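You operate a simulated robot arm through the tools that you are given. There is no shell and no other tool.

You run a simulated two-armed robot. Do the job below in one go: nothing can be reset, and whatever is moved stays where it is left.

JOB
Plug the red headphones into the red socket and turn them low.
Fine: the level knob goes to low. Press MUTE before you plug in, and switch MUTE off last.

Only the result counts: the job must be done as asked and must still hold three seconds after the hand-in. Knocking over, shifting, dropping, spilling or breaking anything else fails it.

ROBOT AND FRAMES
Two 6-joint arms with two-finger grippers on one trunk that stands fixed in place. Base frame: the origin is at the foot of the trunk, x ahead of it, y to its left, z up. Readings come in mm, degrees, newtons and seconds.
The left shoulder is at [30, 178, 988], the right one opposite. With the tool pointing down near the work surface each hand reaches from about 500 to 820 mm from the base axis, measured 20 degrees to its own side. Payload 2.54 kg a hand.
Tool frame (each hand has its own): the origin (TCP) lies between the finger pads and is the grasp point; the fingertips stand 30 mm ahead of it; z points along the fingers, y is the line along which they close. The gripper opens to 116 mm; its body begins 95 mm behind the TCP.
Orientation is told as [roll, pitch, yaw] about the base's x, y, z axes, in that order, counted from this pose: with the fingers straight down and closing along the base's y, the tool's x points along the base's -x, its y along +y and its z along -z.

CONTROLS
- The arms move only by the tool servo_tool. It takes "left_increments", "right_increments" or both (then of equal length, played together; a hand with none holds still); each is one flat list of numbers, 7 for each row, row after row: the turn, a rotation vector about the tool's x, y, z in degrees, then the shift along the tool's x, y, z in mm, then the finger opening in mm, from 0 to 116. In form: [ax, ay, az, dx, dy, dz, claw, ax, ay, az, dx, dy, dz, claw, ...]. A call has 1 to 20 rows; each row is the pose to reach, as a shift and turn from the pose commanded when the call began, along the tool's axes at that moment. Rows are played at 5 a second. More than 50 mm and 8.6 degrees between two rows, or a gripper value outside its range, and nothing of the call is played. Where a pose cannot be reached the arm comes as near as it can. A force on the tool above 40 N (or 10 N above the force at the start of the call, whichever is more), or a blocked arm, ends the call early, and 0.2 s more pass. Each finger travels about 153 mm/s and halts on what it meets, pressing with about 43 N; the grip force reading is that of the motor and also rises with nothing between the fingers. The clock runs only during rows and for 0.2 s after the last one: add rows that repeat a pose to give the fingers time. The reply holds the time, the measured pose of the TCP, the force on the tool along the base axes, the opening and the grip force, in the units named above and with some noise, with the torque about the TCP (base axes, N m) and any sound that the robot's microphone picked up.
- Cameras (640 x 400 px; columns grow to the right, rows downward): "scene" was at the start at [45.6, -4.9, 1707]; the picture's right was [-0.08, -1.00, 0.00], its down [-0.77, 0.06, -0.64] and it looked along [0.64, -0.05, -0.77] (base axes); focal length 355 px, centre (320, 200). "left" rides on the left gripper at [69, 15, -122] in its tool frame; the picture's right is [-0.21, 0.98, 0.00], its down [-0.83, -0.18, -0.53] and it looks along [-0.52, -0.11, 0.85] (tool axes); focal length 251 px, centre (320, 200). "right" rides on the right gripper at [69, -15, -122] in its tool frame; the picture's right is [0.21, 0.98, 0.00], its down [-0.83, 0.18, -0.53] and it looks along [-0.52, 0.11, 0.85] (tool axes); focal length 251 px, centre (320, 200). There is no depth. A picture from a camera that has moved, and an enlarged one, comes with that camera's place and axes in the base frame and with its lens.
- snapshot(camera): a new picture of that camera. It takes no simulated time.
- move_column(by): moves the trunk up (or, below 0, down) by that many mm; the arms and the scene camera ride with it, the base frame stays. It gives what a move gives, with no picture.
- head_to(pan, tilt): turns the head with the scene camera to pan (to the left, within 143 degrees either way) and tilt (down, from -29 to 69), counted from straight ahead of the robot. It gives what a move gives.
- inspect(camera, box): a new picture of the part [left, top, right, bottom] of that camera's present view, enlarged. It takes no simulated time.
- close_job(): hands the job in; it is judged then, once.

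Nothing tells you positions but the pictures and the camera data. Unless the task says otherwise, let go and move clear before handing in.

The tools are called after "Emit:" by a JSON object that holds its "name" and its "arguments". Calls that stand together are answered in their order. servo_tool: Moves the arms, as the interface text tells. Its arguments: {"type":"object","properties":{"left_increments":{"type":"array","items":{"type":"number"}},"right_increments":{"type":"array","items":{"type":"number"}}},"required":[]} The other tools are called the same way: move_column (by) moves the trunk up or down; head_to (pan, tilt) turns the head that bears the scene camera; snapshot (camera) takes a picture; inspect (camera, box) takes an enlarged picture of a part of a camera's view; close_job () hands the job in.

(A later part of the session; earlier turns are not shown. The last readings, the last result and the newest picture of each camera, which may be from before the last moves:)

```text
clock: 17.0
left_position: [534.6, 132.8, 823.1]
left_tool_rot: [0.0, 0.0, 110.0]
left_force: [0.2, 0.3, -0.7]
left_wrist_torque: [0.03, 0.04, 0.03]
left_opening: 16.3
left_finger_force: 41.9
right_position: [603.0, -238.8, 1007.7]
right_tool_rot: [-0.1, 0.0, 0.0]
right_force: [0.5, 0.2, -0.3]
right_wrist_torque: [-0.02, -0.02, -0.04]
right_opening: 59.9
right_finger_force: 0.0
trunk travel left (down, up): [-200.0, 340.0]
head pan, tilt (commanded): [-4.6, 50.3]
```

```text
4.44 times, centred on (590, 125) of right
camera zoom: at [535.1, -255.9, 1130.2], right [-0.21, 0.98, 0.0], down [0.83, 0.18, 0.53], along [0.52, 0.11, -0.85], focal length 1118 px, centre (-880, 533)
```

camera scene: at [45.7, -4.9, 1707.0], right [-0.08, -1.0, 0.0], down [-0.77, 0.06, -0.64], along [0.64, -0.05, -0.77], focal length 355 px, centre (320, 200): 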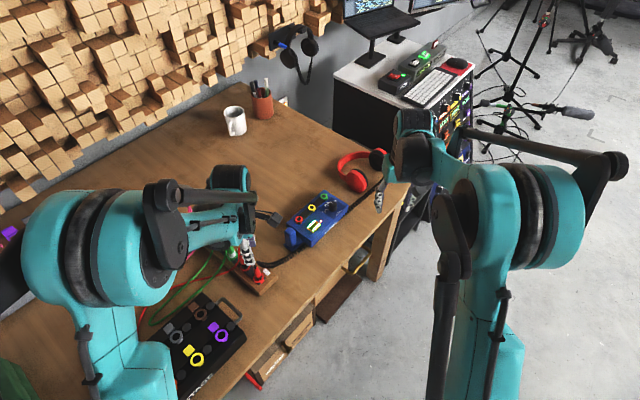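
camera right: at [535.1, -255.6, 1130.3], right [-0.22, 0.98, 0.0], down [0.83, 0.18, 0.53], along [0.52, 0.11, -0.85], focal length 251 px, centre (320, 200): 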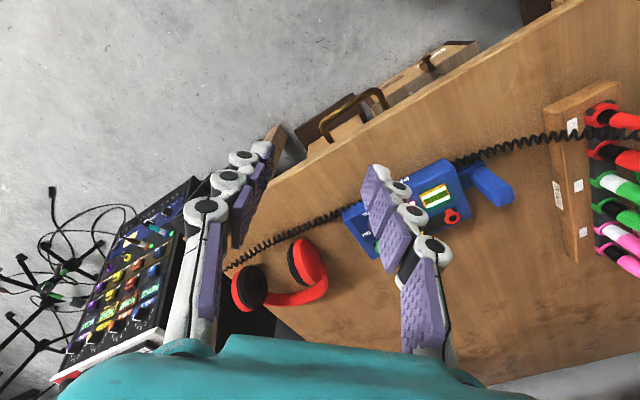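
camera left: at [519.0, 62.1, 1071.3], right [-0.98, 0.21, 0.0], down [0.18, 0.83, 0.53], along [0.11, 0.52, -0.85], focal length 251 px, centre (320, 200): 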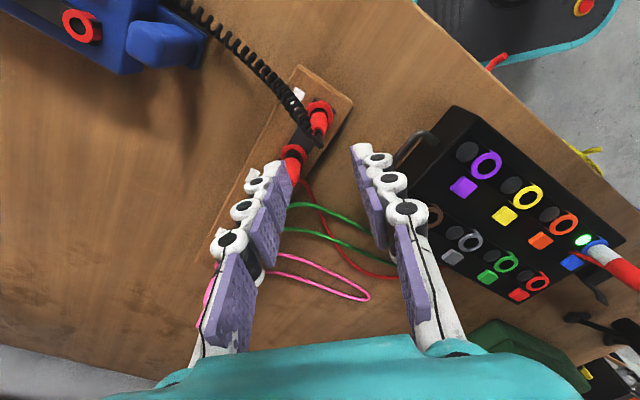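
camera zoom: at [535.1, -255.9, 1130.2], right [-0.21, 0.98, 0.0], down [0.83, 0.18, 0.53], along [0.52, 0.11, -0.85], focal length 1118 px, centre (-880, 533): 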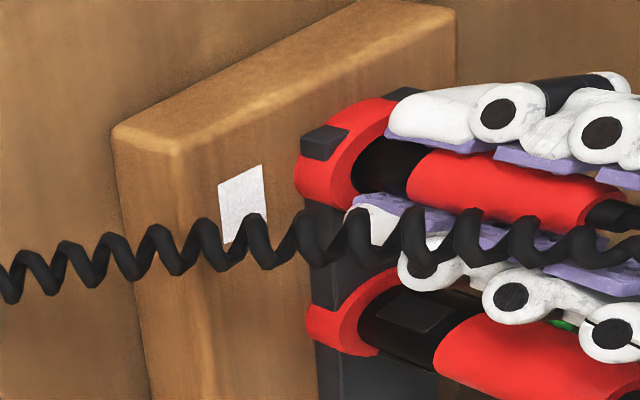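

The plug is gripped, with 16 mm opening and 42 N. I'll lift it straight out slowly.

Emit:
{"name": "servo_tool", "arguments": {"left_increments": [0, 0, 0, 0, 0, -2, 0, 0, 0, 0, 0, 0, -5, 0, 0, 0, 0, 0, 0, -10, 0, 0, 0, 0, 0, 0, -16, 0, 0, 0, 0, 0, 0, -22, 0, 0, 0, 0, 0, 0, -30, 0, 0, 0, 0, 0, 0, -30, 0]}}

Emit:
{"name": "inspect", "arguments": {"camera": "left", "box": [220, 90, 420, 240]}}

Emit:
{"name": "inspect", "arguments": {"camera": "right", "box": [540, 80, 640, 170]}}

Emit:
{"name": "inspect", "arguments": {"camera": "scene", "box": [220, 235, 300, 295]}}

```text
clock: 18.6
left_position: [534.6, 131.9, 853.9]
left_tool_rot: [0.0, -0.1, 110.0]
left_force: [-0.2, -0.4, -0.6]
left_wrist_torque: [0.02, -0.01, -0.02]
left_opening: 15.7
left_finger_force: 41.8
right_position: [603.6, -239.3, 1007.1]
right_tool_rot: [0.0, 0.0, 0.1]
right_force: [0.1, 0.5, 0.3]
right_wrist_torque: [-0.01, 0.0, -0.01]
right_opening: 60.0
right_finger_force: 0.1
trunk travel left (down, up): [-200.0, 340.0]
head pan, tilt (commanded): [-4.6, 50.3]
```

```text
2.67 times, centred on (320, 165) of left
camera zoom: at [543.7, 61.2, 976.2], right [-0.99, -0.13, 0.0], down [-0.11, 0.84, 0.53], along [-0.07, 0.53, -0.85], focal length 670 px, centre (320, 293)
```

zoom: 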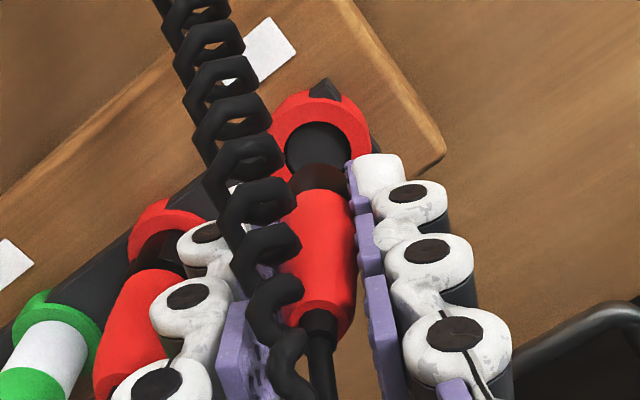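

```text
4.44 times, centred on (590, 125) of right
camera zoom: at [535.1, -256.0, 1130.1], right [-0.21, 0.98, 0.0], down [0.83, 0.18, 0.53], along [0.52, 0.11, -0.85], focal length 1118 px, centre (-880, 533)
```

zoom: 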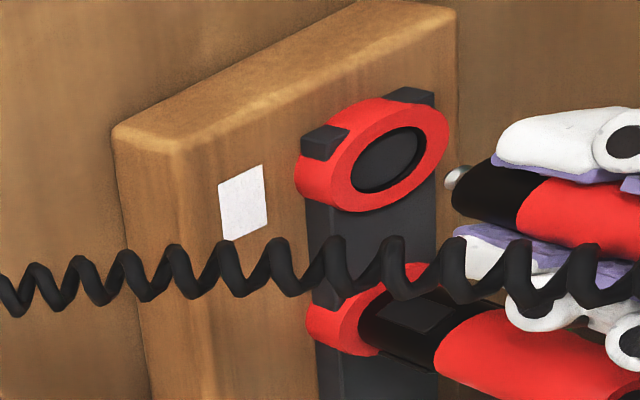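

```text
6.67 times, centred on (260, 265) of scene
camera zoom: at [45.9, -4.9, 1707.0], right [-0.08, -1.0, 0.0], down [-0.77, 0.06, -0.64], along [0.64, -0.05, -0.77], focal length 2367 px, centre (720, -233)
```

zoom: 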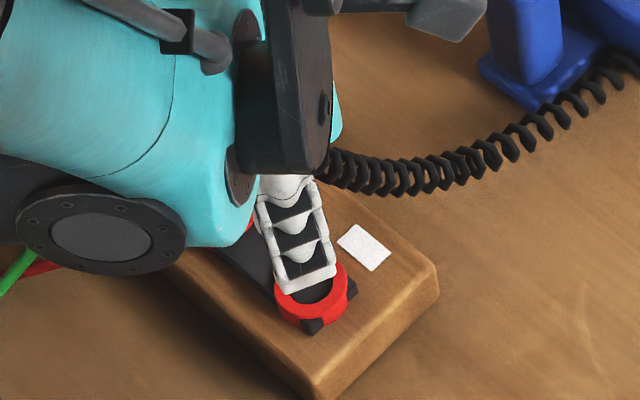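

The plug is out, and its silver tip is visible. I'll lift it to travel height and inspect it.

Emit:
{"name": "servo_tool", "arguments": {"left_increments": [0, 0, 0, 0, 0, -20, 0, 0, 0, 0, 0, 0, -45, 0, 0, 0, 0, 0, 0, -76, 0, 0, 0, 0, 0, 0, -76, 0]}}

Emit:
{"name": "inspect", "arguments": {"camera": "left", "box": [220, 90, 420, 240]}}

Emit:
{"name": "snapshot", "arguments": {"camera": "right"}}

Emit:
{"name": "snapshot", "arguments": {"camera": "scene"}}

```text
clock: 19.6
left_position: [535.4, 131.2, 929.2]
left_tool_rot: [0.0, -0.1, 109.9]
left_force: [0.5, -0.8, -0.9]
left_wrist_torque: [0.01, -0.03, -0.03]
left_opening: 16.0
left_finger_force: 41.5
right_position: [604.3, -241.0, 1007.2]
right_tool_rot: [0.0, 0.0, 0.0]
right_force: [0.4, 0.0, -0.6]
right_wrist_torque: [0.03, 0.02, 0.0]
right_opening: 60.0
right_finger_force: 0.1
trunk travel left (down, up): [-200.0, 340.0]
head pan, tilt (commanded): [-4.6, 50.3]
```

```text
2.67 times, centred on (320, 165) of left
camera zoom: at [544.3, 61.5, 1051.7], right [-0.99, -0.13, 0.0], down [-0.11, 0.84, 0.53], along [-0.07, 0.53, -0.85], focal length 670 px, centre (320, 293)
```

zoom: 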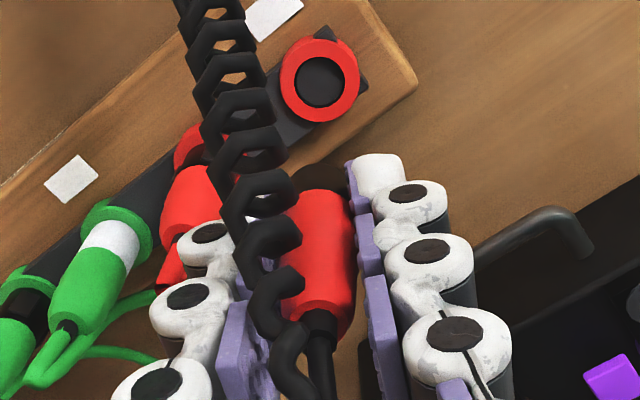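

```text
taken
camera right: at [535.5, -255.9, 1129.9], right [-0.21, 0.98, 0.0], down [0.83, 0.18, 0.53], along [0.52, 0.11, -0.85], focal length 251 px, centre (320, 200)
```

right: 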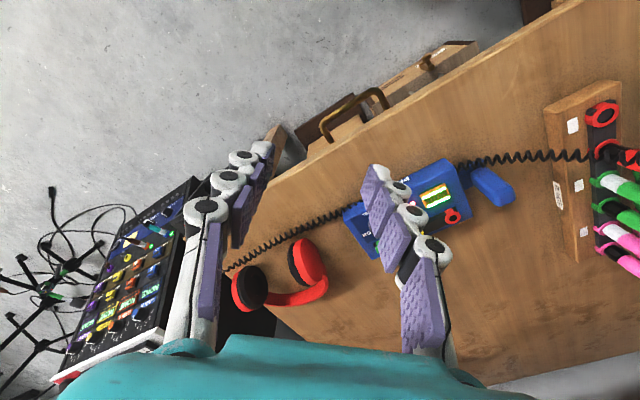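

```text
taken
camera scene: at [46.5, -4.9, 1707.0], right [-0.08, -1.0, 0.0], down [-0.77, 0.06, -0.64], along [0.64, -0.05, -0.77], focal length 355 px, centre (320, 200)
```

scene: 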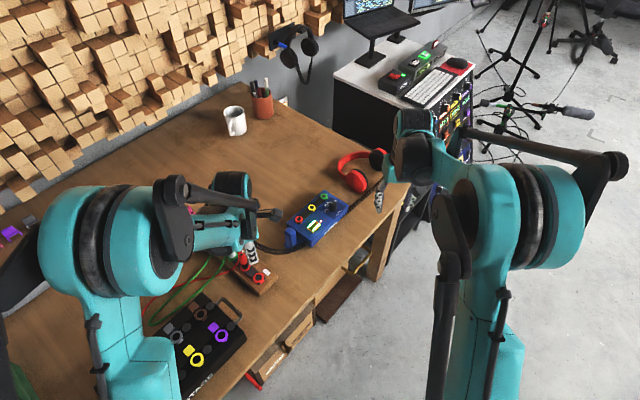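

The headphones, amp and rack have not moved. I'll re-measure the red socket from all views before carrying the plug over.

Emit:
{"name": "inspect", "arguments": {"camera": "right", "box": [410, 170, 490, 230]}}

Emit:
{"name": "inspect", "arguments": {"camera": "scene", "box": [275, 190, 335, 250]}}

```text
6.67 times, centred on (450, 200) of right
camera zoom: at [535.5, -255.9, 1129.9], right [-0.21, 0.98, 0.0], down [0.83, 0.18, 0.53], along [0.52, 0.11, -0.85], focal length 1676 px, centre (-547, 200)
```

zoom: 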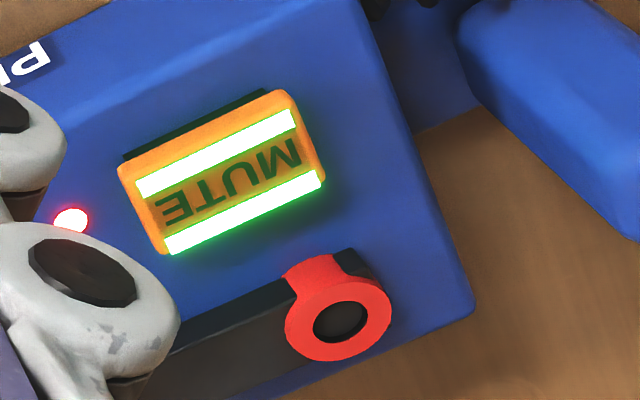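

```text
6.67 times, centred on (305, 220) of scene
camera zoom: at [46.5, -4.9, 1707.0], right [-0.08, -1.0, 0.0], down [-0.77, 0.06, -0.64], along [0.64, -0.05, -0.77], focal length 2367 px, centre (420, 67)
```

zoom: 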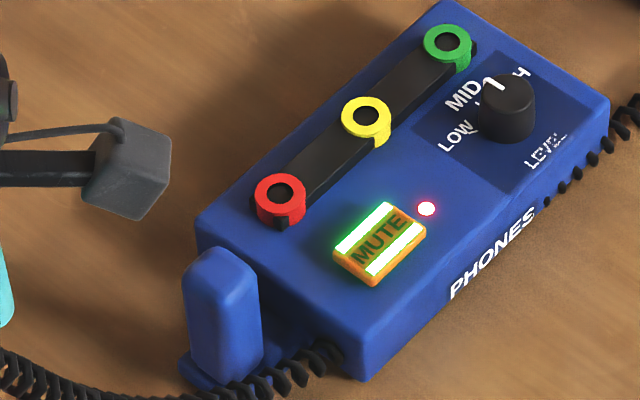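

I now put the red socket at about [726,7.3,798]. I'll carry the plug across at height to a hover above it.

Emit:
{"name": "servo_tool", "arguments": {"left_increments": [0, 0, 0, 26, -20, 0, 0, 0, 0, 0, 52, -40, 0, 0, 0, 0, 0, 78, -60, 0, 0, 0, 0, 0, 104, -79, 0, 0, 0, 0, 0, 130, -99, 0, 0, 0, 0, 0, 156, -119, 0, 0, 0, 0, 0, 175, -133, 0, 0, 0, 0, 0, 182.3, -138.7, 0, 0, 0, 0, 0, 182.3, -138.7, 0, 0]}}

Emit:
{"name": "snapshot", "arguments": {"camera": "left"}}

Emit:
{"name": "snapshot", "arguments": {"camera": "right"}}

Emit:
{"name": "snapshot", "arguments": {"camera": "scene"}}

```text
clock: 21.6
left_position: [725.7, 6.6, 929.4]
left_tool_rot: [0.0, 0.0, 110.0]
left_force: [-0.7, -0.4, -0.2]
left_wrist_torque: [0.0, -0.02, 0.02]
left_opening: 15.8
left_finger_force: 41.8
right_position: [602.7, -240.5, 1008.7]
right_tool_rot: [0.1, 0.0, -0.1]
right_force: [-0.3, -0.6, -0.6]
right_wrist_torque: [0.0, 0.0, -0.01]
right_opening: 60.0
right_finger_force: 0.1
trunk travel left (down, up): [-200.0, 340.0]
head pan, tilt (commanded): [-4.6, 50.3]
```

```text
taken
camera left: at [736.1, -63.0, 1052.2], right [-0.99, -0.13, 0.0], down [-0.11, 0.84, 0.53], along [-0.07, 0.53, -0.85], focal length 251 px, centre (320, 200)
```

left: 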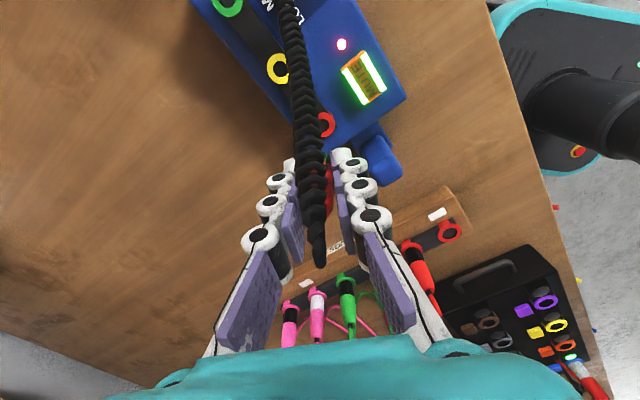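

```text
taken
camera right: at [534.9, -256.0, 1130.2], right [-0.21, 0.98, 0.0], down [0.83, 0.18, 0.53], along [0.52, 0.11, -0.85], focal length 251 px, centre (320, 200)
```

right: 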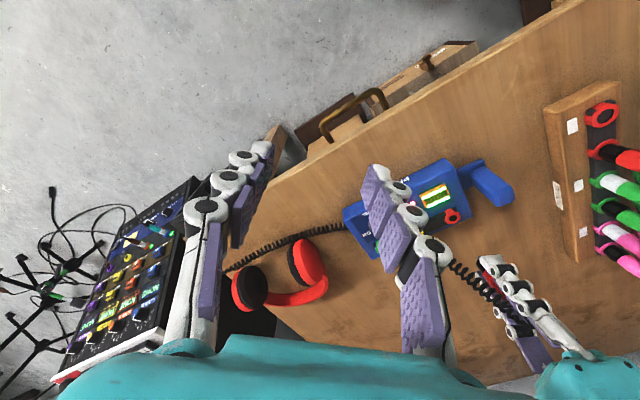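

```text
taken
camera scene: at [45.6, -4.9, 1707.0], right [-0.08, -1.0, 0.0], down [-0.77, 0.06, -0.64], along [0.64, -0.05, -0.77], focal length 355 px, centre (320, 200)
```

scene: 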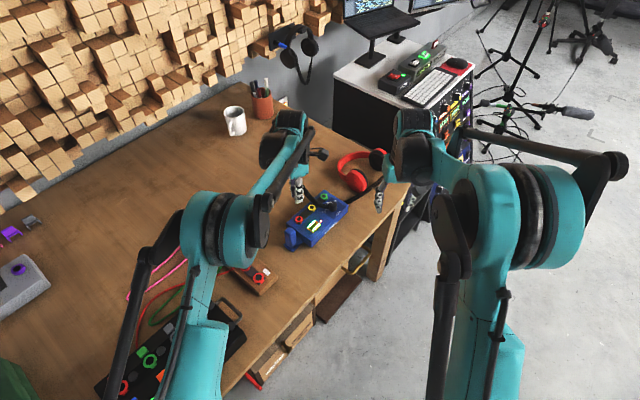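

The plug is held above the amp. I'll inspect the plug tip against the socket.

Emit:
{"name": "inspect", "arguments": {"camera": "scene", "box": [260, 150, 360, 240]}}

Emit:
{"name": "inspect", "arguments": {"camera": "left", "box": [260, 80, 400, 200]}}

Emit:
{"name": "inspect", "arguments": {"camera": "right", "box": [420, 180, 560, 320]}}

```text
4.44 times, centred on (310, 195) of scene
camera zoom: at [45.6, -4.9, 1707.0], right [-0.08, -1.0, 0.0], down [-0.77, 0.06, -0.64], along [0.64, -0.05, -0.77], focal length 1578 px, centre (364, 222)
```

zoom: 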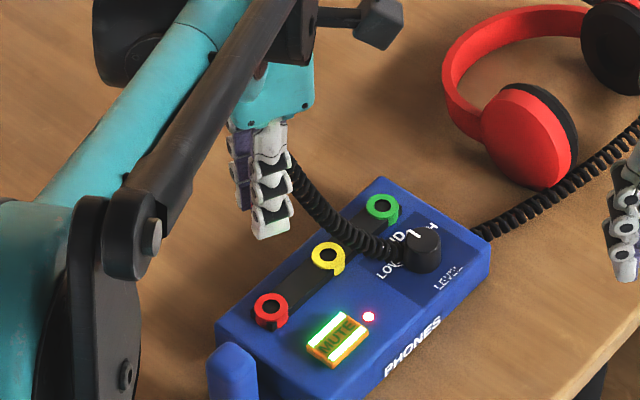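

```text
3.33 times, centred on (330, 140) of left
camera zoom: at [736.1, -63.0, 1052.2], right [-0.99, -0.13, 0.0], down [-0.11, 0.84, 0.53], along [-0.07, 0.53, -0.85], focal length 838 px, centre (287, 400)
```

zoom: 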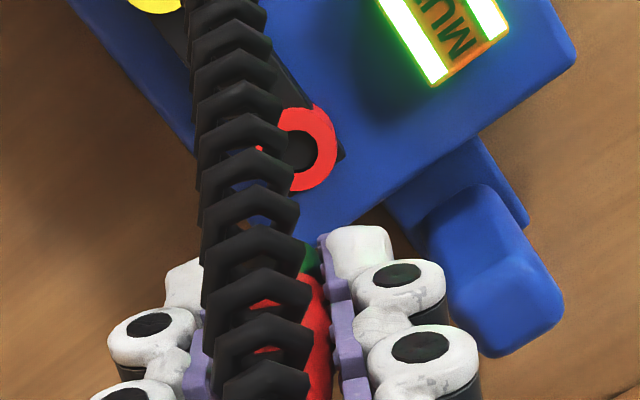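

```text
2.86 times, centred on (490, 250) of right
camera zoom: at [534.9, -256.0, 1130.2], right [-0.21, 0.98, 0.0], down [0.83, 0.18, 0.53], along [0.52, 0.11, -0.85], focal length 718 px, centre (-166, 57)
```

zoom: 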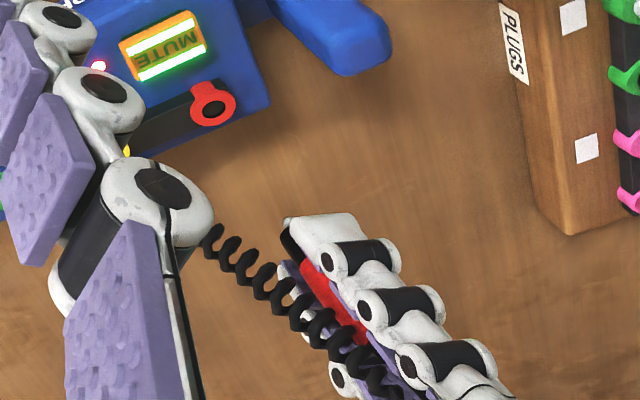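

The camera geometry suggests the socket is about (−3,+1.5) from my current axis. I'll make that correction and descend to just above the socket.

Emit:
{"name": "servo_tool", "arguments": {"left_increments": [0, 0, 0, -2.2, 2.4, 15, 0, 0, 0, 0, -2.2, 2.4, 30, 0, 0, 0, 0, -2.2, 2.4, 50, 0, 0, 0, 0, -2.2, 2.4, 64, 0, 0, 0, 0, -2.2, 2.4, 69, 0, 0, 0, 0, -2.2, 2.4, 69, 0]}}

Emit:
{"name": "inspect", "arguments": {"camera": "scene", "box": [275, 180, 335, 240]}}

Emit:
{"name": "inspect", "arguments": {"camera": "left", "box": [260, 80, 400, 200]}}

Emit:
{"name": "inspect", "arguments": {"camera": "right", "box": [410, 180, 510, 280]}}

```text
clock: 23.0
left_position: [723.7, 8.7, 860.6]
left_tool_rot: [0.0, 0.0, 110.0]
left_force: [-1.2, 0.2, -0.6]
left_wrist_torque: [0.03, -0.03, 0.0]
left_opening: 15.7
left_finger_force: 41.2
right_position: [604.1, -238.9, 1007.6]
right_tool_rot: [0.0, -0.1, 0.0]
right_force: [-0.5, 0.7, 0.1]
right_wrist_torque: [0.01, 0.02, -0.04]
right_opening: 59.8
right_finger_force: 0.0
trunk travel left (down, up): [-200.0, 340.0]
head pan, tilt (commanded): [-4.6, 50.3]
```

```text
6.67 times, centred on (305, 210) of scene
camera zoom: at [45.7, -5.0, 1707.0], right [-0.08, -1.0, 0.0], down [-0.77, 0.06, -0.64], along [0.64, -0.05, -0.77], focal length 2367 px, centre (420, 133)
```

zoom: 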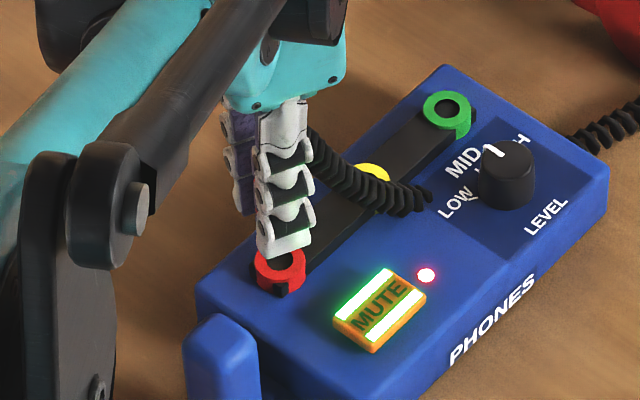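

```text
3.33 times, centred on (330, 140) of left
camera zoom: at [733.6, -61.6, 983.0], right [-0.99, -0.13, 0.0], down [-0.11, 0.84, 0.53], along [-0.07, 0.53, -0.85], focal length 838 px, centre (287, 400)
```

zoom: 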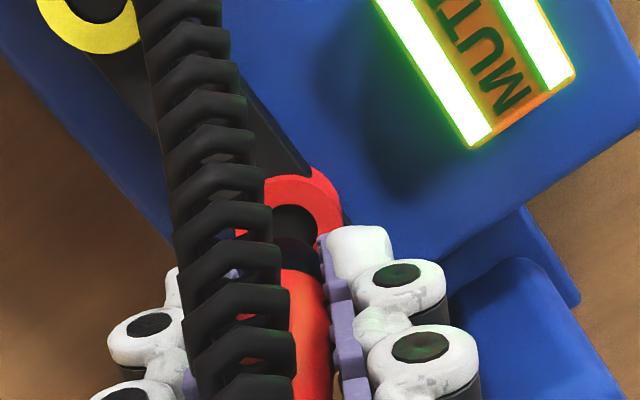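

```text
4.00 times, centred on (460, 230) of right
camera zoom: at [535.0, -256.0, 1130.2], right [-0.21, 0.98, 0.0], down [0.83, 0.18, 0.53], along [0.52, 0.11, -0.85], focal length 1006 px, centre (-240, 80)
```

zoom: 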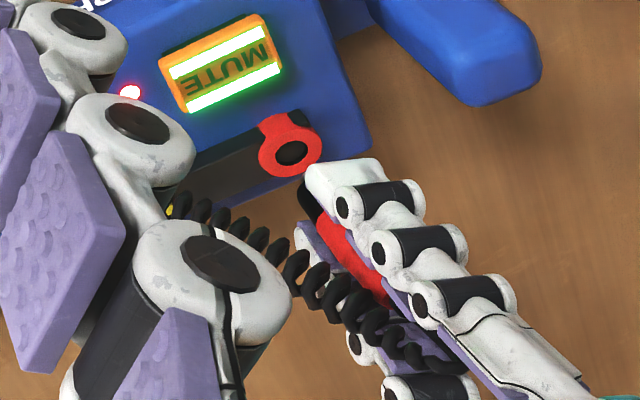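

The cable passes visually through the amp, so it isn't dragging anything. The plug is nearly aligned, so I'll make a small x correction and go down another 9 mm.

Emit:
{"name": "servo_tool", "arguments": {"left_increments": [0, 0, 0, -0.1, 0.8, 3, 0, 0, 0, 0, -0.1, 0.8, 6, 0, 0, 0, 0, -0.1, 0.8, 9, 0, 0, 0, 0, -0.1, 0.8, 9, 0]}}

Emit:
{"name": "inspect", "arguments": {"camera": "scene", "box": [280, 190, 320, 230]}}

Emit:
{"name": "inspect", "arguments": {"camera": "left", "box": [290, 120, 370, 180]}}

Emit:
{"name": "inspect", "arguments": {"camera": "right", "box": [430, 190, 500, 250]}}

```text
clock: 24.0
left_position: [723.8, 8.5, 851.6]
left_tool_rot: [0.0, -0.1, 110.0]
left_force: [-0.3, -0.6, -0.6]
left_wrist_torque: [0.0, -0.02, 0.0]
left_opening: 15.8
left_finger_force: 41.7
right_position: [604.8, -239.3, 1007.2]
right_tool_rot: [0.0, 0.0, 0.0]
right_force: [-0.6, -1.4, 0.5]
right_wrist_torque: [0.03, 0.03, 0.01]
right_opening: 60.1
right_finger_force: 0.1
trunk travel left (down, up): [-200.0, 340.0]
head pan, tilt (commanded): [-4.6, 50.3]
```

```text
10.00 times, centred on (300, 210) of scene
camera zoom: at [45.7, -5.0, 1707.0], right [-0.08, -1.0, 0.0], down [-0.77, 0.06, -0.64], along [0.64, -0.05, -0.77], focal length 3551 px, centre (520, 100)
```

zoom: 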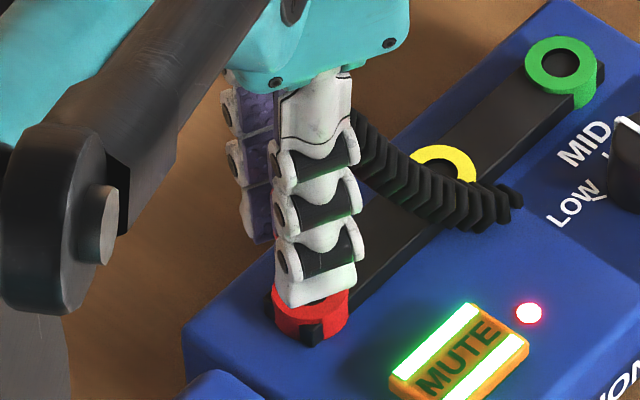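

```text
6.67 times, centred on (330, 150) of left
camera zoom: at [732.7, -61.3, 974.3], right [-0.99, -0.13, 0.0], down [-0.11, 0.84, 0.53], along [-0.07, 0.53, -0.85], focal length 1676 px, centre (253, 533)
```

zoom: 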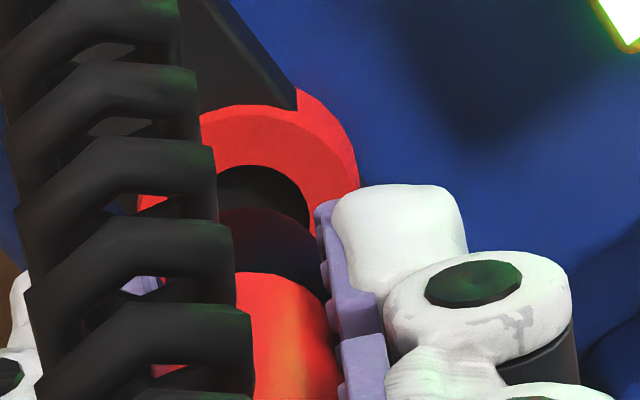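

```text
6.67 times, centred on (465, 220) of right
camera zoom: at [535.0, -256.0, 1130.2], right [-0.21, 0.98, 0.0], down [0.83, 0.18, 0.53], along [0.52, 0.11, -0.85], focal length 1676 px, centre (-647, 67)
```

zoom: 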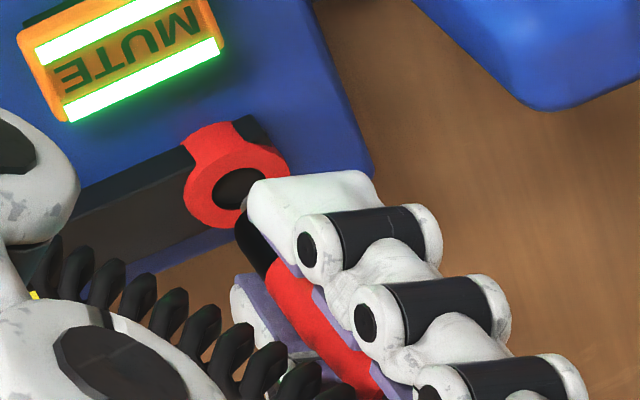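

The alignment looks good to within about 1 mm. I'll descend in fine steps and watch the force.

Emit:
{"name": "servo_tool", "arguments": {"left_increments": [0, 0, 0, 0, 0, 3, 0, 0, 0, 0, 0, 0, 5, 0, 0, 0, 0, 0, 0, 7, 0, 0, 0, 0, 0, 0, 9, 0, 0, 0, 0, 0, 0, 9, 0]}}

Emit:
{"name": "inspect", "arguments": {"camera": "left", "box": [290, 120, 370, 180]}}

Emit:
{"name": "inspect", "arguments": {"camera": "right", "box": [430, 190, 500, 250]}}

Emit:
{"name": "inspect", "arguments": {"camera": "scene", "box": [280, 190, 320, 230]}}

```text
clock: 25.2
left_position: [723.9, 8.2, 841.9]
left_tool_rot: [0.0, 0.0, 110.0]
left_force: [0.0, 0.9, 0.8]
left_wrist_torque: [-0.01, 0.02, -0.02]
left_opening: 15.6
left_finger_force: 41.4
right_position: [604.4, -239.5, 1008.5]
right_tool_rot: [0.0, 0.1, 0.1]
right_force: [0.2, 0.6, -0.1]
right_wrist_torque: [0.01, 0.01, -0.02]
right_opening: 60.1
right_finger_force: 0.2
trunk travel left (down, up): [-200.0, 340.0]
head pan, tilt (commanded): [-4.6, 50.3]
```

```text
6.67 times, centred on (330, 150) of left
camera zoom: at [732.4, -61.6, 965.1], right [-0.99, -0.13, 0.0], down [-0.11, 0.84, 0.53], along [-0.07, 0.53, -0.85], focal length 1676 px, centre (253, 533)
```

zoom: 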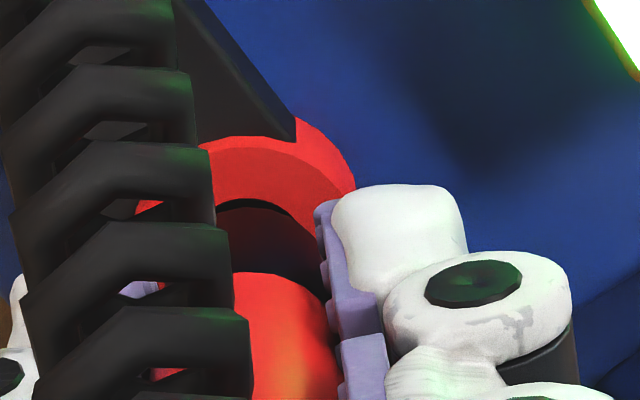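

```text
6.67 times, centred on (465, 220) of right
camera zoom: at [535.0, -256.0, 1130.2], right [-0.21, 0.98, 0.0], down [0.83, 0.18, 0.53], along [0.52, 0.11, -0.85], focal length 1676 px, centre (-647, 67)
```

zoom: 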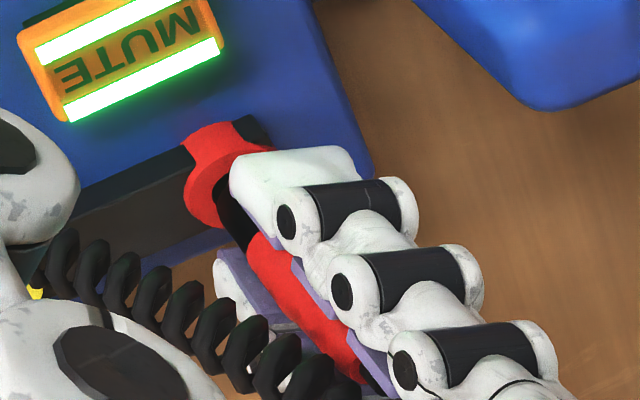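

```text
10.00 times, centred on (300, 210) of scene
camera zoom: at [45.7, -5.0, 1707.0], right [-0.08, -1.0, 0.0], down [-0.77, 0.06, -0.64], along [0.64, -0.05, -0.77], focal length 3551 px, centre (520, 100)
```

zoom: 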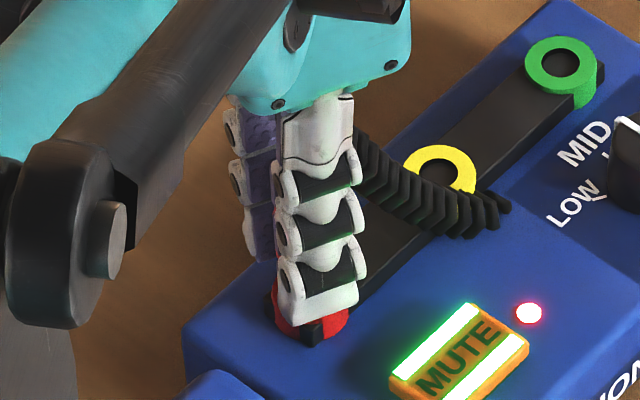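

The plug is just above the ring. Before pushing, I want a low side view of the jack, so I'll raise the plug 14 mm and tilt the right hand so its camera looks across at the socket.

Emit:
{"name": "servo_tool", "arguments": {"left_increments": [0, 0, 0, 0, 0, -5, 0, 0, 0, 0, 0, 0, -10, 0, 0, 0, 0, 0, 0, -14, 0, 0, 0, 0, 0, 0, -14, 0, 0, 0, 0, 0, 0, -14, 0, 0, 0, 0, 0, 0, -14, 0, 0, 0, 0, 0, 0, -14, 0, 0, 0, 0, 0, 0, -14, 0, 0, 0, 0, 0, 0, -14, 0], "right_increments": [-7.5, 0, 0, -1, 10, 17, 60, -15, 0, 0, -2, 20, 34, 60, -22.5, 0, 0, -3, 31, 51, 60, -30, 0, 0, -4, 42, 68, 60, -37.5, 0, 0, -5, 53, 85, 60, -45, 0, 0, -6, 64, 102, 60, -52.5, 0, 0, -7, 75, 119, 60, -60, 0, 0, -8, 85, 135, 60, -60, 0, 0, -8, 85, 135, 60]}}

Emit:
{"name": "snapshot", "arguments": {"camera": "right"}}

Emit:
{"name": "snapshot", "arguments": {"camera": "scene"}}

```text
clock: 27.2
left_position: [723.0, 7.1, 856.9]
left_tool_rot: [0.0, 0.0, 109.9]
left_force: [0.2, 0.6, -0.2]
left_wrist_torque: [-0.02, -0.02, 0.02]
left_opening: 15.9
left_finger_force: 42.1
right_position: [611.7, -154.3, 873.5]
right_tool_rot: [60.1, 0.0, 0.0]
right_force: [1.0, 0.0, 0.1]
right_wrist_torque: [0.0, 0.0, -0.02]
right_opening: 59.9
right_finger_force: 0.1
trunk travel left (down, up): [-200.0, 340.0]
head pan, tilt (commanded): [-4.6, 50.3]
```

```text
taken
camera right: at [542.8, -269.4, 921.2], right [-0.21, 0.49, 0.85], down [0.83, -0.37, 0.42], along [0.52, 0.79, -0.32], focal length 251 px, centre (320, 200)
```

right: 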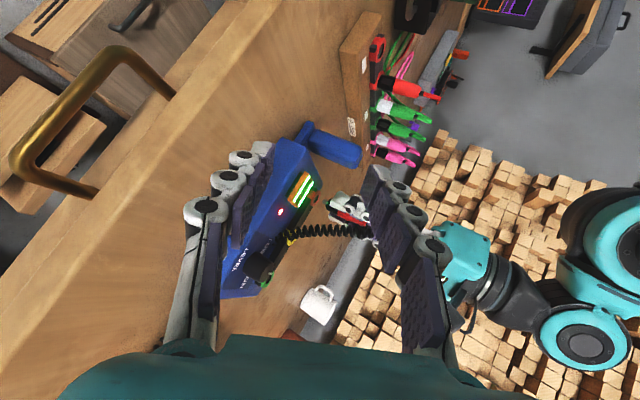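

```text
taken
camera scene: at [45.2, -4.6, 1707.1], right [-0.08, -1.0, 0.0], down [-0.77, 0.06, -0.64], along [0.64, -0.05, -0.77], focal length 355 px, centre (320, 200)
```

scene: 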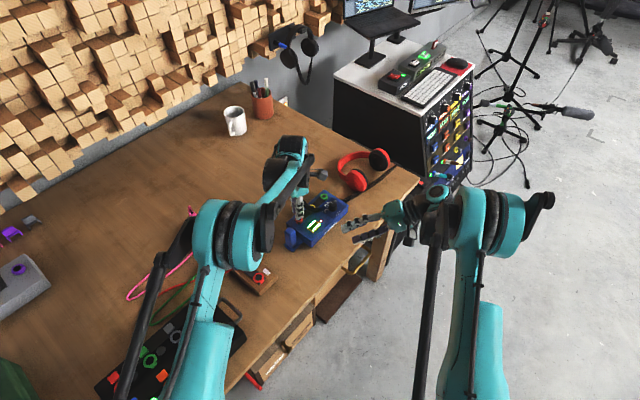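

Emit:
{"name": "inspect", "arguments": {"camera": "right", "box": [270, 160, 390, 250]}}

Emit:
{"name": "inspect", "arguments": {"camera": "right", "box": [290, 180, 350, 230]}}

```text
4.44 times, centred on (330, 205) of right
camera zoom: at [542.8, -269.4, 921.2], right [-0.21, 0.49, 0.85], down [0.83, -0.37, 0.42], along [0.52, 0.79, -0.32], focal length 1118 px, centre (276, 178)
```

zoom: 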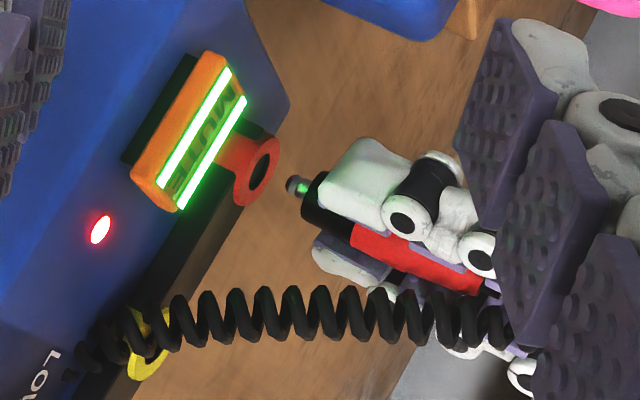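

```text
8.00 times, centred on (320, 205) of right
camera zoom: at [542.8, -269.4, 921.2], right [-0.21, 0.49, 0.85], down [0.83, -0.37, 0.42], along [0.52, 0.79, -0.32], focal length 2012 px, centre (320, 160)
```

zoom: 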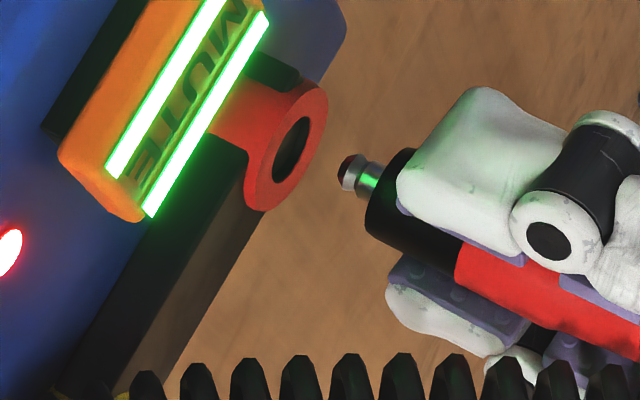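

Excellent: the jack and the hole are both clearly visible. I'll zoom in further for fine alignment.

Emit:
{"name": "inspect", "arguments": {"camera": "right", "box": [308, 188, 344, 218]}}

Emit:
{"name": "inspect", "arguments": {"camera": "left", "box": [300, 130, 350, 165]}}

```text
13.33 times, centred on (326, 203) of right
camera zoom: at [542.8, -269.4, 921.2], right [-0.21, 0.49, 0.85], down [0.83, -0.37, 0.42], along [0.52, 0.79, -0.32], focal length 3352 px, centre (240, 160)
```

zoom: 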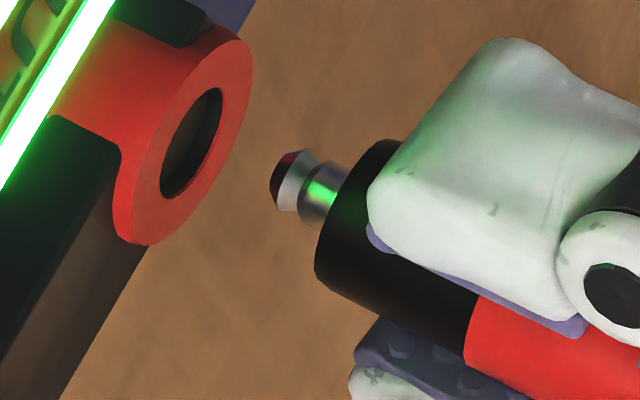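

```text
11.43 times, centred on (325, 148) of left
camera zoom: at [731.9, -61.2, 979.6], right [-0.99, -0.13, 0.0], down [-0.11, 0.84, 0.53], along [-0.07, 0.53, -0.85], focal length 2874 px, centre (263, 800)
```

zoom: 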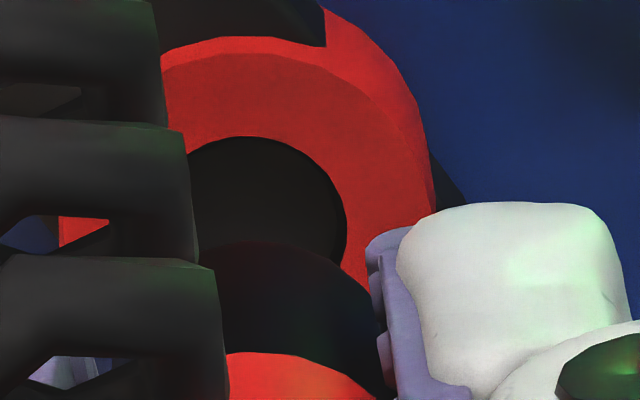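

The jack is about 6 mm across and the socket hole about 12.7 mm. The hole lies roughly (+0.2,−1.4) mm from the jack axis. I'll correct for that, descend 8 mm and look again.

Emit:
{"name": "servo_tool", "arguments": {"left_increments": [0, 0, 0, 1.4, 0.3, 2, 0, 0, 0, 0, 1.4, 0.3, 5, 0, 0, 0, 0, 1.4, 0.3, 8, 0, 0, 0, 0, 1.4, 0.3, 8, 0]}}

Emit:
{"name": "inspect", "arguments": {"camera": "right", "box": [308, 188, 344, 218]}}

Emit:
{"name": "inspect", "arguments": {"camera": "left", "box": [300, 130, 350, 165]}}

```text
clock: 28.2
left_position: [723.1, 6.7, 849.7]
left_tool_rot: [-0.1, 0.0, 109.9]
left_force: [0.0, -0.1, -1.2]
left_wrist_torque: [-0.02, 0.04, -0.01]
left_opening: 15.8
left_finger_force: 41.9
right_position: [611.9, -155.4, 872.8]
right_tool_rot: [60.0, 0.0, 0.1]
right_force: [0.4, -0.4, 0.4]
right_wrist_torque: [0.0, -0.02, -0.01]
right_opening: 59.8
right_finger_force: 0.2
trunk travel left (down, up): [-200.0, 340.0]
head pan, tilt (commanded): [-4.6, 50.3]
```

```text
13.33 times, centred on (326, 203) of right
camera zoom: at [543.3, -269.6, 921.2], right [-0.21, 0.49, 0.85], down [0.83, -0.37, 0.42], along [0.52, 0.79, -0.32], focal length 3352 px, centre (240, 160)
```

zoom: 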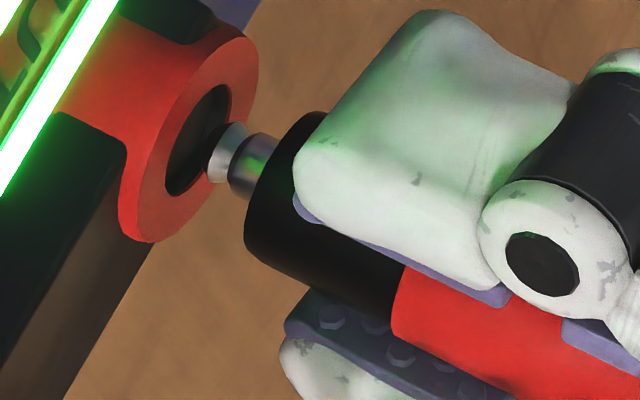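

```text
11.43 times, centred on (325, 148) of left
camera zoom: at [732.4, -62.7, 971.4], right [-0.99, -0.13, 0.0], down [-0.11, 0.84, 0.53], along [-0.07, 0.53, -0.85], focal length 2874 px, centre (263, 800)
```

zoom: 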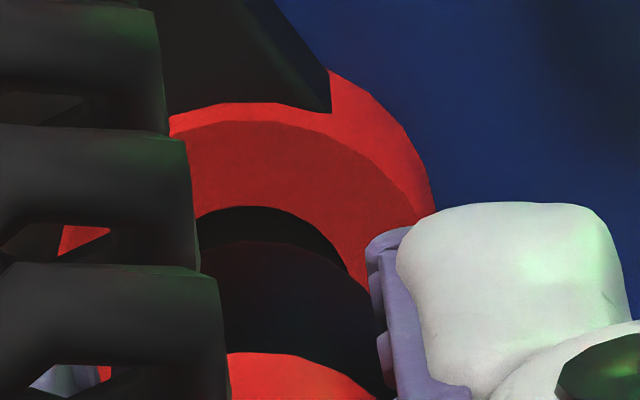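

The jack tip is lined up at the hole mouth. I'll insert in 1 to 2 mm steps while watching force.

Emit:
{"name": "servo_tool", "arguments": {"left_increments": [0, 0, 0, 0, 0, 1.5, 0, 0, 0, 0, 0, 0, 3, 0, 0, 0, 0, 0, 0, 4.5, 0, 0, 0, 0, 0, 0, 6, 0, 0, 0, 0, 0, 0, 6, 0]}}

Emit:
{"name": "inspect", "arguments": {"camera": "right", "box": [308, 188, 344, 218]}}

Emit:
{"name": "inspect", "arguments": {"camera": "left", "box": [300, 130, 350, 165]}}

```text
clock: 29.4
left_position: [722.9, 6.4, 843.4]
left_tool_rot: [0.0, 0.1, 110.1]
left_force: [0.2, 0.2, -0.5]
left_wrist_torque: [0.01, -0.04, -0.01]
left_opening: 15.7
left_finger_force: 41.7
right_position: [611.7, -156.5, 872.2]
right_tool_rot: [59.9, 0.0, 0.1]
right_force: [-0.1, -0.4, 0.5]
right_wrist_torque: [0.01, 0.01, -0.04]
right_opening: 60.3
right_finger_force: 0.0
trunk travel left (down, up): [-200.0, 340.0]
head pan, tilt (commanded): [-4.6, 50.3]
```

```text
13.33 times, centred on (326, 203) of right
camera zoom: at [543.3, -269.6, 921.2], right [-0.21, 0.49, 0.85], down [0.83, -0.37, 0.42], along [0.52, 0.79, -0.32], focal length 3352 px, centre (240, 160)
```

zoom: 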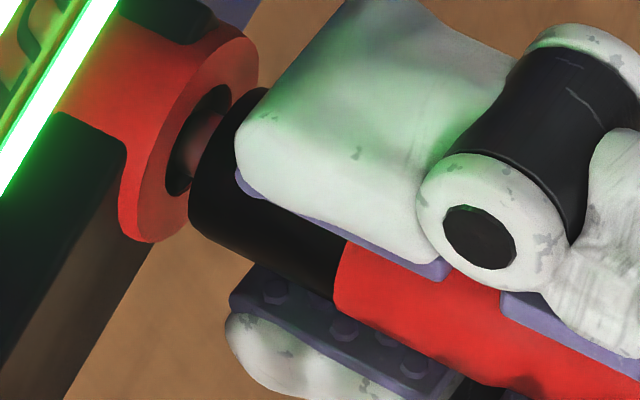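

```text
11.43 times, centred on (325, 148) of left
camera zoom: at [732.6, -63.0, 964.8], right [-0.99, -0.13, 0.0], down [-0.11, 0.84, 0.53], along [-0.07, 0.53, -0.85], focal length 2874 px, centre (263, 800)
```

zoom: 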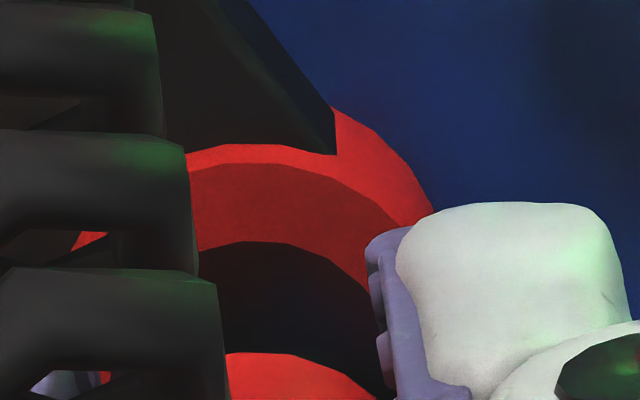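

The jack is inside the ring with no contact force so far. I'll keep pushing in 1 mm steps.

Emit:
{"name": "servo_tool", "arguments": {"left_increments": [0, 0, 0, 0, 0, 1, 0, 0, 0, 0, 0, 0, 2, 0, 0, 0, 0, 0, 0, 3, 0, 0, 0, 0, 0, 0, 4, 0, 0, 0, 0, 0, 0, 4, 0]}}

Emit:
{"name": "inspect", "arguments": {"camera": "right", "box": [308, 188, 344, 218]}}

```text
clock: 30.6
left_position: [723.7, 7.2, 838.9]
left_tool_rot: [0.0, 0.0, 110.0]
left_force: [-0.8, 0.5, 0.0]
left_wrist_torque: [-0.01, 0.02, 0.02]
left_opening: 15.9
left_finger_force: 41.9
right_position: [613.4, -156.0, 873.3]
right_tool_rot: [60.0, 0.0, 0.0]
right_force: [-0.5, 0.5, -0.4]
right_wrist_torque: [-0.03, 0.0, -0.01]
right_opening: 59.9
right_finger_force: 0.0
trunk travel left (down, up): [-200.0, 340.0]
head pan, tilt (commanded): [-4.6, 50.3]
```

```text
13.33 times, centred on (326, 203) of right
camera zoom: at [543.3, -269.6, 921.2], right [-0.21, 0.49, 0.85], down [0.83, -0.37, 0.42], along [0.52, 0.79, -0.32], focal length 3352 px, centre (240, 160)
```

zoom: 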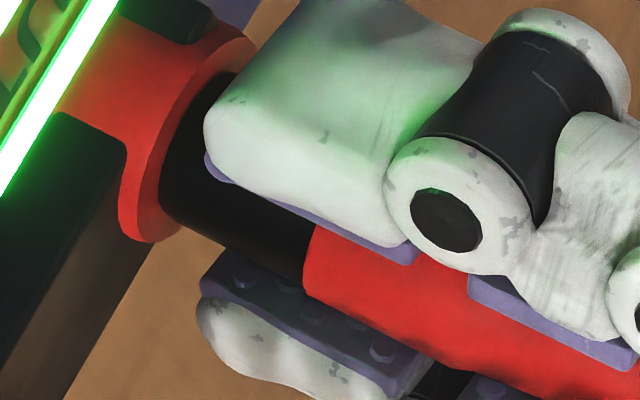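

Emit:
{"name": "servo_tool", "arguments": {"left_increments": [0, 0, 0, 0, 0, 1, 0, 0, 0, 0, 0, 0, 2, 0, 0, 0, 0, 0, 0, 3, 0, 0, 0, 0, 0, 0, 3, 0]}}

Emit:
{"name": "inspect", "arguments": {"camera": "right", "box": [308, 188, 344, 218]}}

```text
clock: 31.6
left_position: [722.7, 7.0, 838.7]
left_tool_rot: [-0.3, 0.1, 110.0]
left_force: [14.6, -0.2, 33.5]
left_wrist_torque: [-0.08, -0.34, -0.1]
left_opening: 15.7
left_finger_force: 41.5
right_position: [609.9, -155.5, 873.4]
right_tool_rot: [60.0, 0.0, 0.1]
right_force: [-0.3, -0.3, -0.1]
right_wrist_torque: [0.03, 0.01, -0.02]
right_opening: 60.2
right_finger_force: 0.1
trunk travel left (down, up): [-200.0, 340.0]
head pan, tilt (commanded): [-4.6, 50.3]
```

```text
13.33 times, centred on (326, 203) of right
camera zoom: at [542.2, -269.6, 922.3], right [-0.22, 0.49, 0.85], down [0.83, -0.37, 0.43], along [0.52, 0.79, -0.32], focal length 3352 px, centre (240, 160)
```

zoom: 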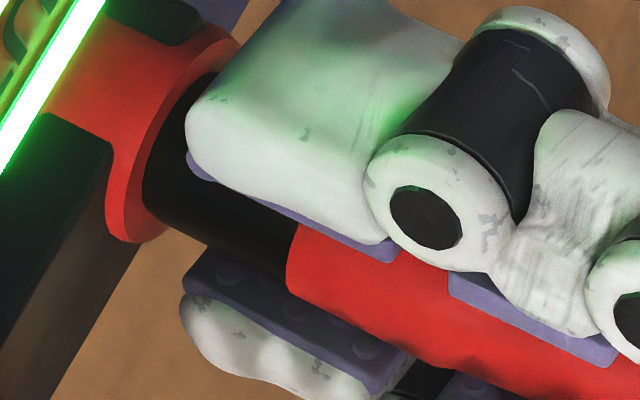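

The tool force rose to 33 N, with the plug's black shoulder down on the ring, so it looks seated. I'll relax the push, then check from the cameras.

Emit:
{"name": "servo_tool", "arguments": {"left_increments": [0, 0, 0, 0, 0, -1, 0, 0, 0, 0, 0, 0, -2, 0, 0, 0, 0, 0, 0, -2.5, 0, 0, 0, 0, 0, 0, -2.5, 0]}}

Emit:
{"name": "inspect", "arguments": {"camera": "right", "box": [308, 188, 344, 218]}}

Emit:
{"name": "inspect", "arguments": {"camera": "scene", "box": [275, 190, 335, 250]}}

Emit:
{"name": "inspect", "arguments": {"camera": "left", "box": [290, 120, 370, 180]}}

```text
clock: 32.6
left_position: [723.1, 6.0, 838.4]
left_tool_rot: [0.0, 0.1, 110.0]
left_force: [7.2, 2.5, 9.7]
left_wrist_torque: [0.0, -0.15, -0.09]
left_opening: 15.8
left_finger_force: 41.4
right_position: [611.5, -154.9, 871.7]
right_tool_rot: [59.9, 0.0, 0.0]
right_force: [0.9, 0.6, -0.7]
right_wrist_torque: [0.0, -0.02, 0.0]
right_opening: 60.2
right_finger_force: 0.1
trunk travel left (down, up): [-200.0, 340.0]
head pan, tilt (commanded): [-4.6, 50.3]
```

```text
13.33 times, centred on (326, 203) of right
camera zoom: at [543.0, -269.3, 921.3], right [-0.21, 0.49, 0.85], down [0.83, -0.37, 0.42], along [0.52, 0.79, -0.32], focal length 3352 px, centre (240, 160)
```

zoom: 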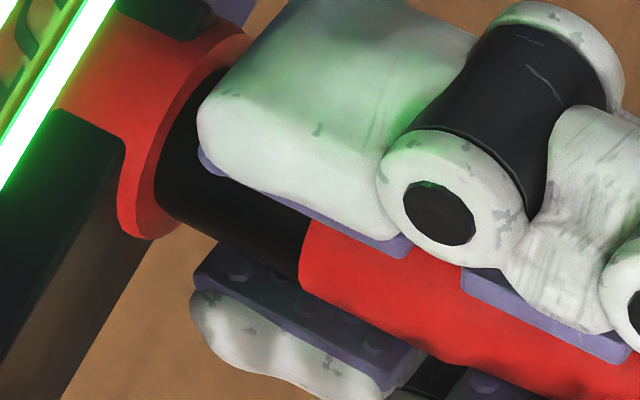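

```text
6.67 times, centred on (305, 220) of scene
camera zoom: at [45.2, -4.7, 1706.9], right [-0.08, -1.0, 0.0], down [-0.77, 0.06, -0.64], along [0.64, -0.05, -0.77], focal length 2367 px, centre (420, 67)
```

zoom: 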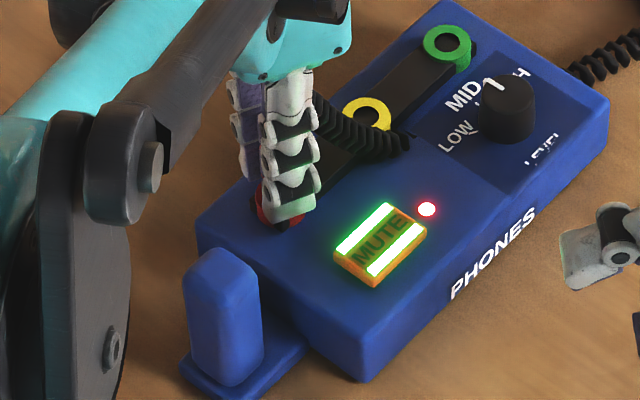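

```text
6.67 times, centred on (330, 150) of left
camera zoom: at [731.9, -62.9, 960.5], right [-0.99, -0.13, 0.0], down [-0.11, 0.84, 0.53], along [-0.07, 0.53, -0.85], focal length 1676 px, centre (253, 533)
```

zoom: 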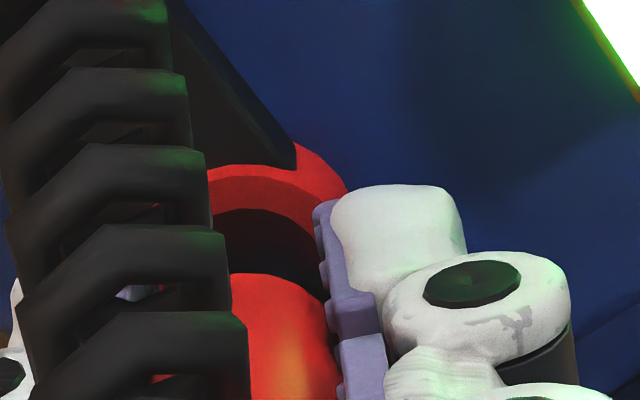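

Emit:
{"name": "inspect", "arguments": {"camera": "right", "box": [310, 192, 330, 210]}}

Emit:
{"name": "inspect", "arguments": {"camera": "left", "box": [305, 135, 345, 165]}}

```text
16.00 times, centred on (320, 201) of right
camera zoom: at [543.0, -269.3, 921.3], right [-0.21, 0.49, 0.85], down [0.83, -0.37, 0.42], along [0.52, 0.79, -0.32], focal length 4023 px, centre (320, 184)
```

zoom: 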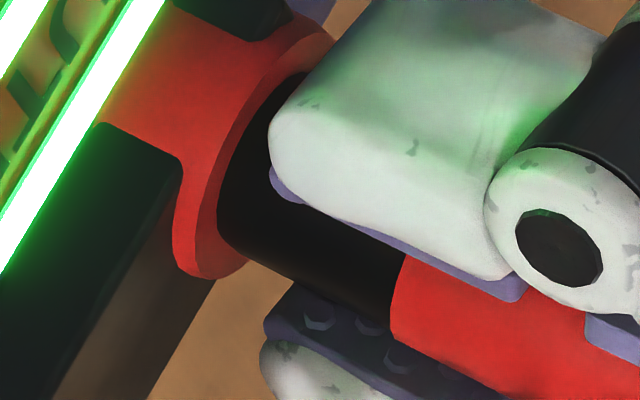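

```text
13.33 times, centred on (325, 150) of left
camera zoom: at [731.9, -62.9, 960.5], right [-0.99, -0.13, 0.0], down [-0.11, 0.84, 0.53], along [-0.07, 0.53, -0.85], focal length 3352 px, centre (253, 867)
```

zoom: 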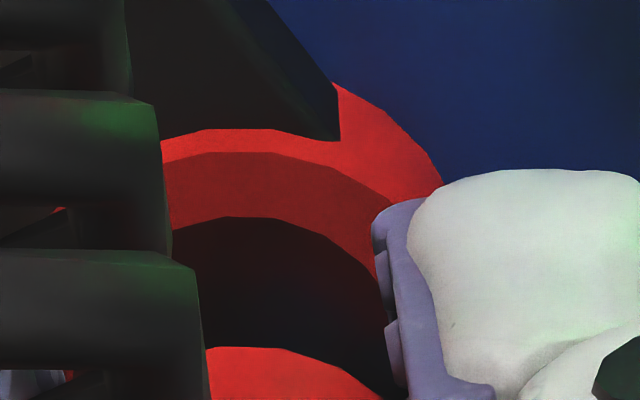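

There's a residual +x/+y side force, so I'm about half a millimetre off axis. I'll shift to relieve it, then push again.

Emit:
{"name": "servo_tool", "arguments": {"left_increments": [0, 0, 0, 0, -0.4, 0, 0, 0, 0, 0, 0, -0.75, 0, 0, 0, 0, 0, 0, -0.75, 0, 0]}}

```text
clock: 33.4
left_position: [723.0, 6.5, 837.5]
left_tool_rot: [0.0, -0.1, 110.0]
left_force: [-0.7, 1.0, -1.4]
left_wrist_torque: [0.01, 0.07, -0.08]
left_opening: 15.6
left_finger_force: 41.9
right_position: [611.4, -154.6, 872.8]
right_tool_rot: [60.0, 0.0, 0.0]
right_force: [-0.9, 0.6, -0.3]
right_wrist_torque: [-0.04, -0.01, 0.0]
right_opening: 60.0
right_finger_force: 0.1
trunk travel left (down, up): [-200.0, 340.0]
head pan, tilt (commanded): [-4.6, 50.3]
```

The plug slid down further and the force dropped to zero. I'll continue pushing gently.

Emit:
{"name": "servo_tool", "arguments": {"left_increments": [0, 0, 0, 0, 0, 1, 0, 0, 0, 0, 0, 0, 2, 0, 0, 0, 0, 0, 0, 2, 0]}}

Emit:
{"name": "inspect", "arguments": {"camera": "right", "box": [308, 188, 344, 218]}}

```text
clock: 34.2
left_position: [723.8, 6.8, 837.4]
left_tool_rot: [0.0, 0.1, 110.0]
left_force: [3.7, -1.7, 18.3]
left_wrist_torque: [-0.08, -0.07, -0.12]
left_opening: 15.8
left_finger_force: 41.8
right_position: [610.3, -154.9, 873.8]
right_tool_rot: [60.0, -0.1, 0.0]
right_force: [0.3, 0.5, 0.6]
right_wrist_torque: [0.02, 0.0, -0.01]
right_opening: 60.0
right_finger_force: 0.0
trunk travel left (down, up): [-200.0, 340.0]
head pan, tilt (commanded): [-4.6, 50.3]
```

```text
13.33 times, centred on (326, 203) of right
camera zoom: at [542.4, -269.8, 921.9], right [-0.22, 0.49, 0.85], down [0.83, -0.37, 0.42], along [0.52, 0.79, -0.32], focal length 3352 px, centre (240, 160)
```

zoom: 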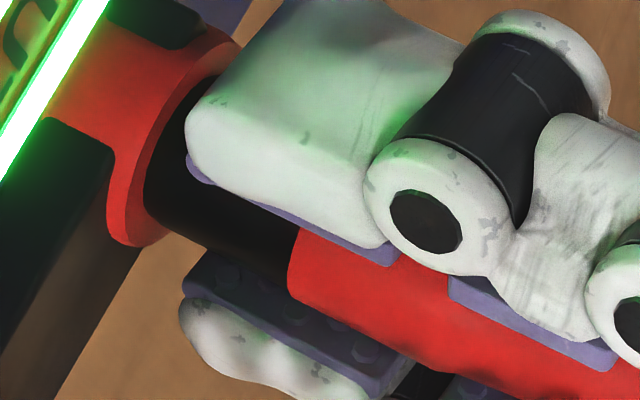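

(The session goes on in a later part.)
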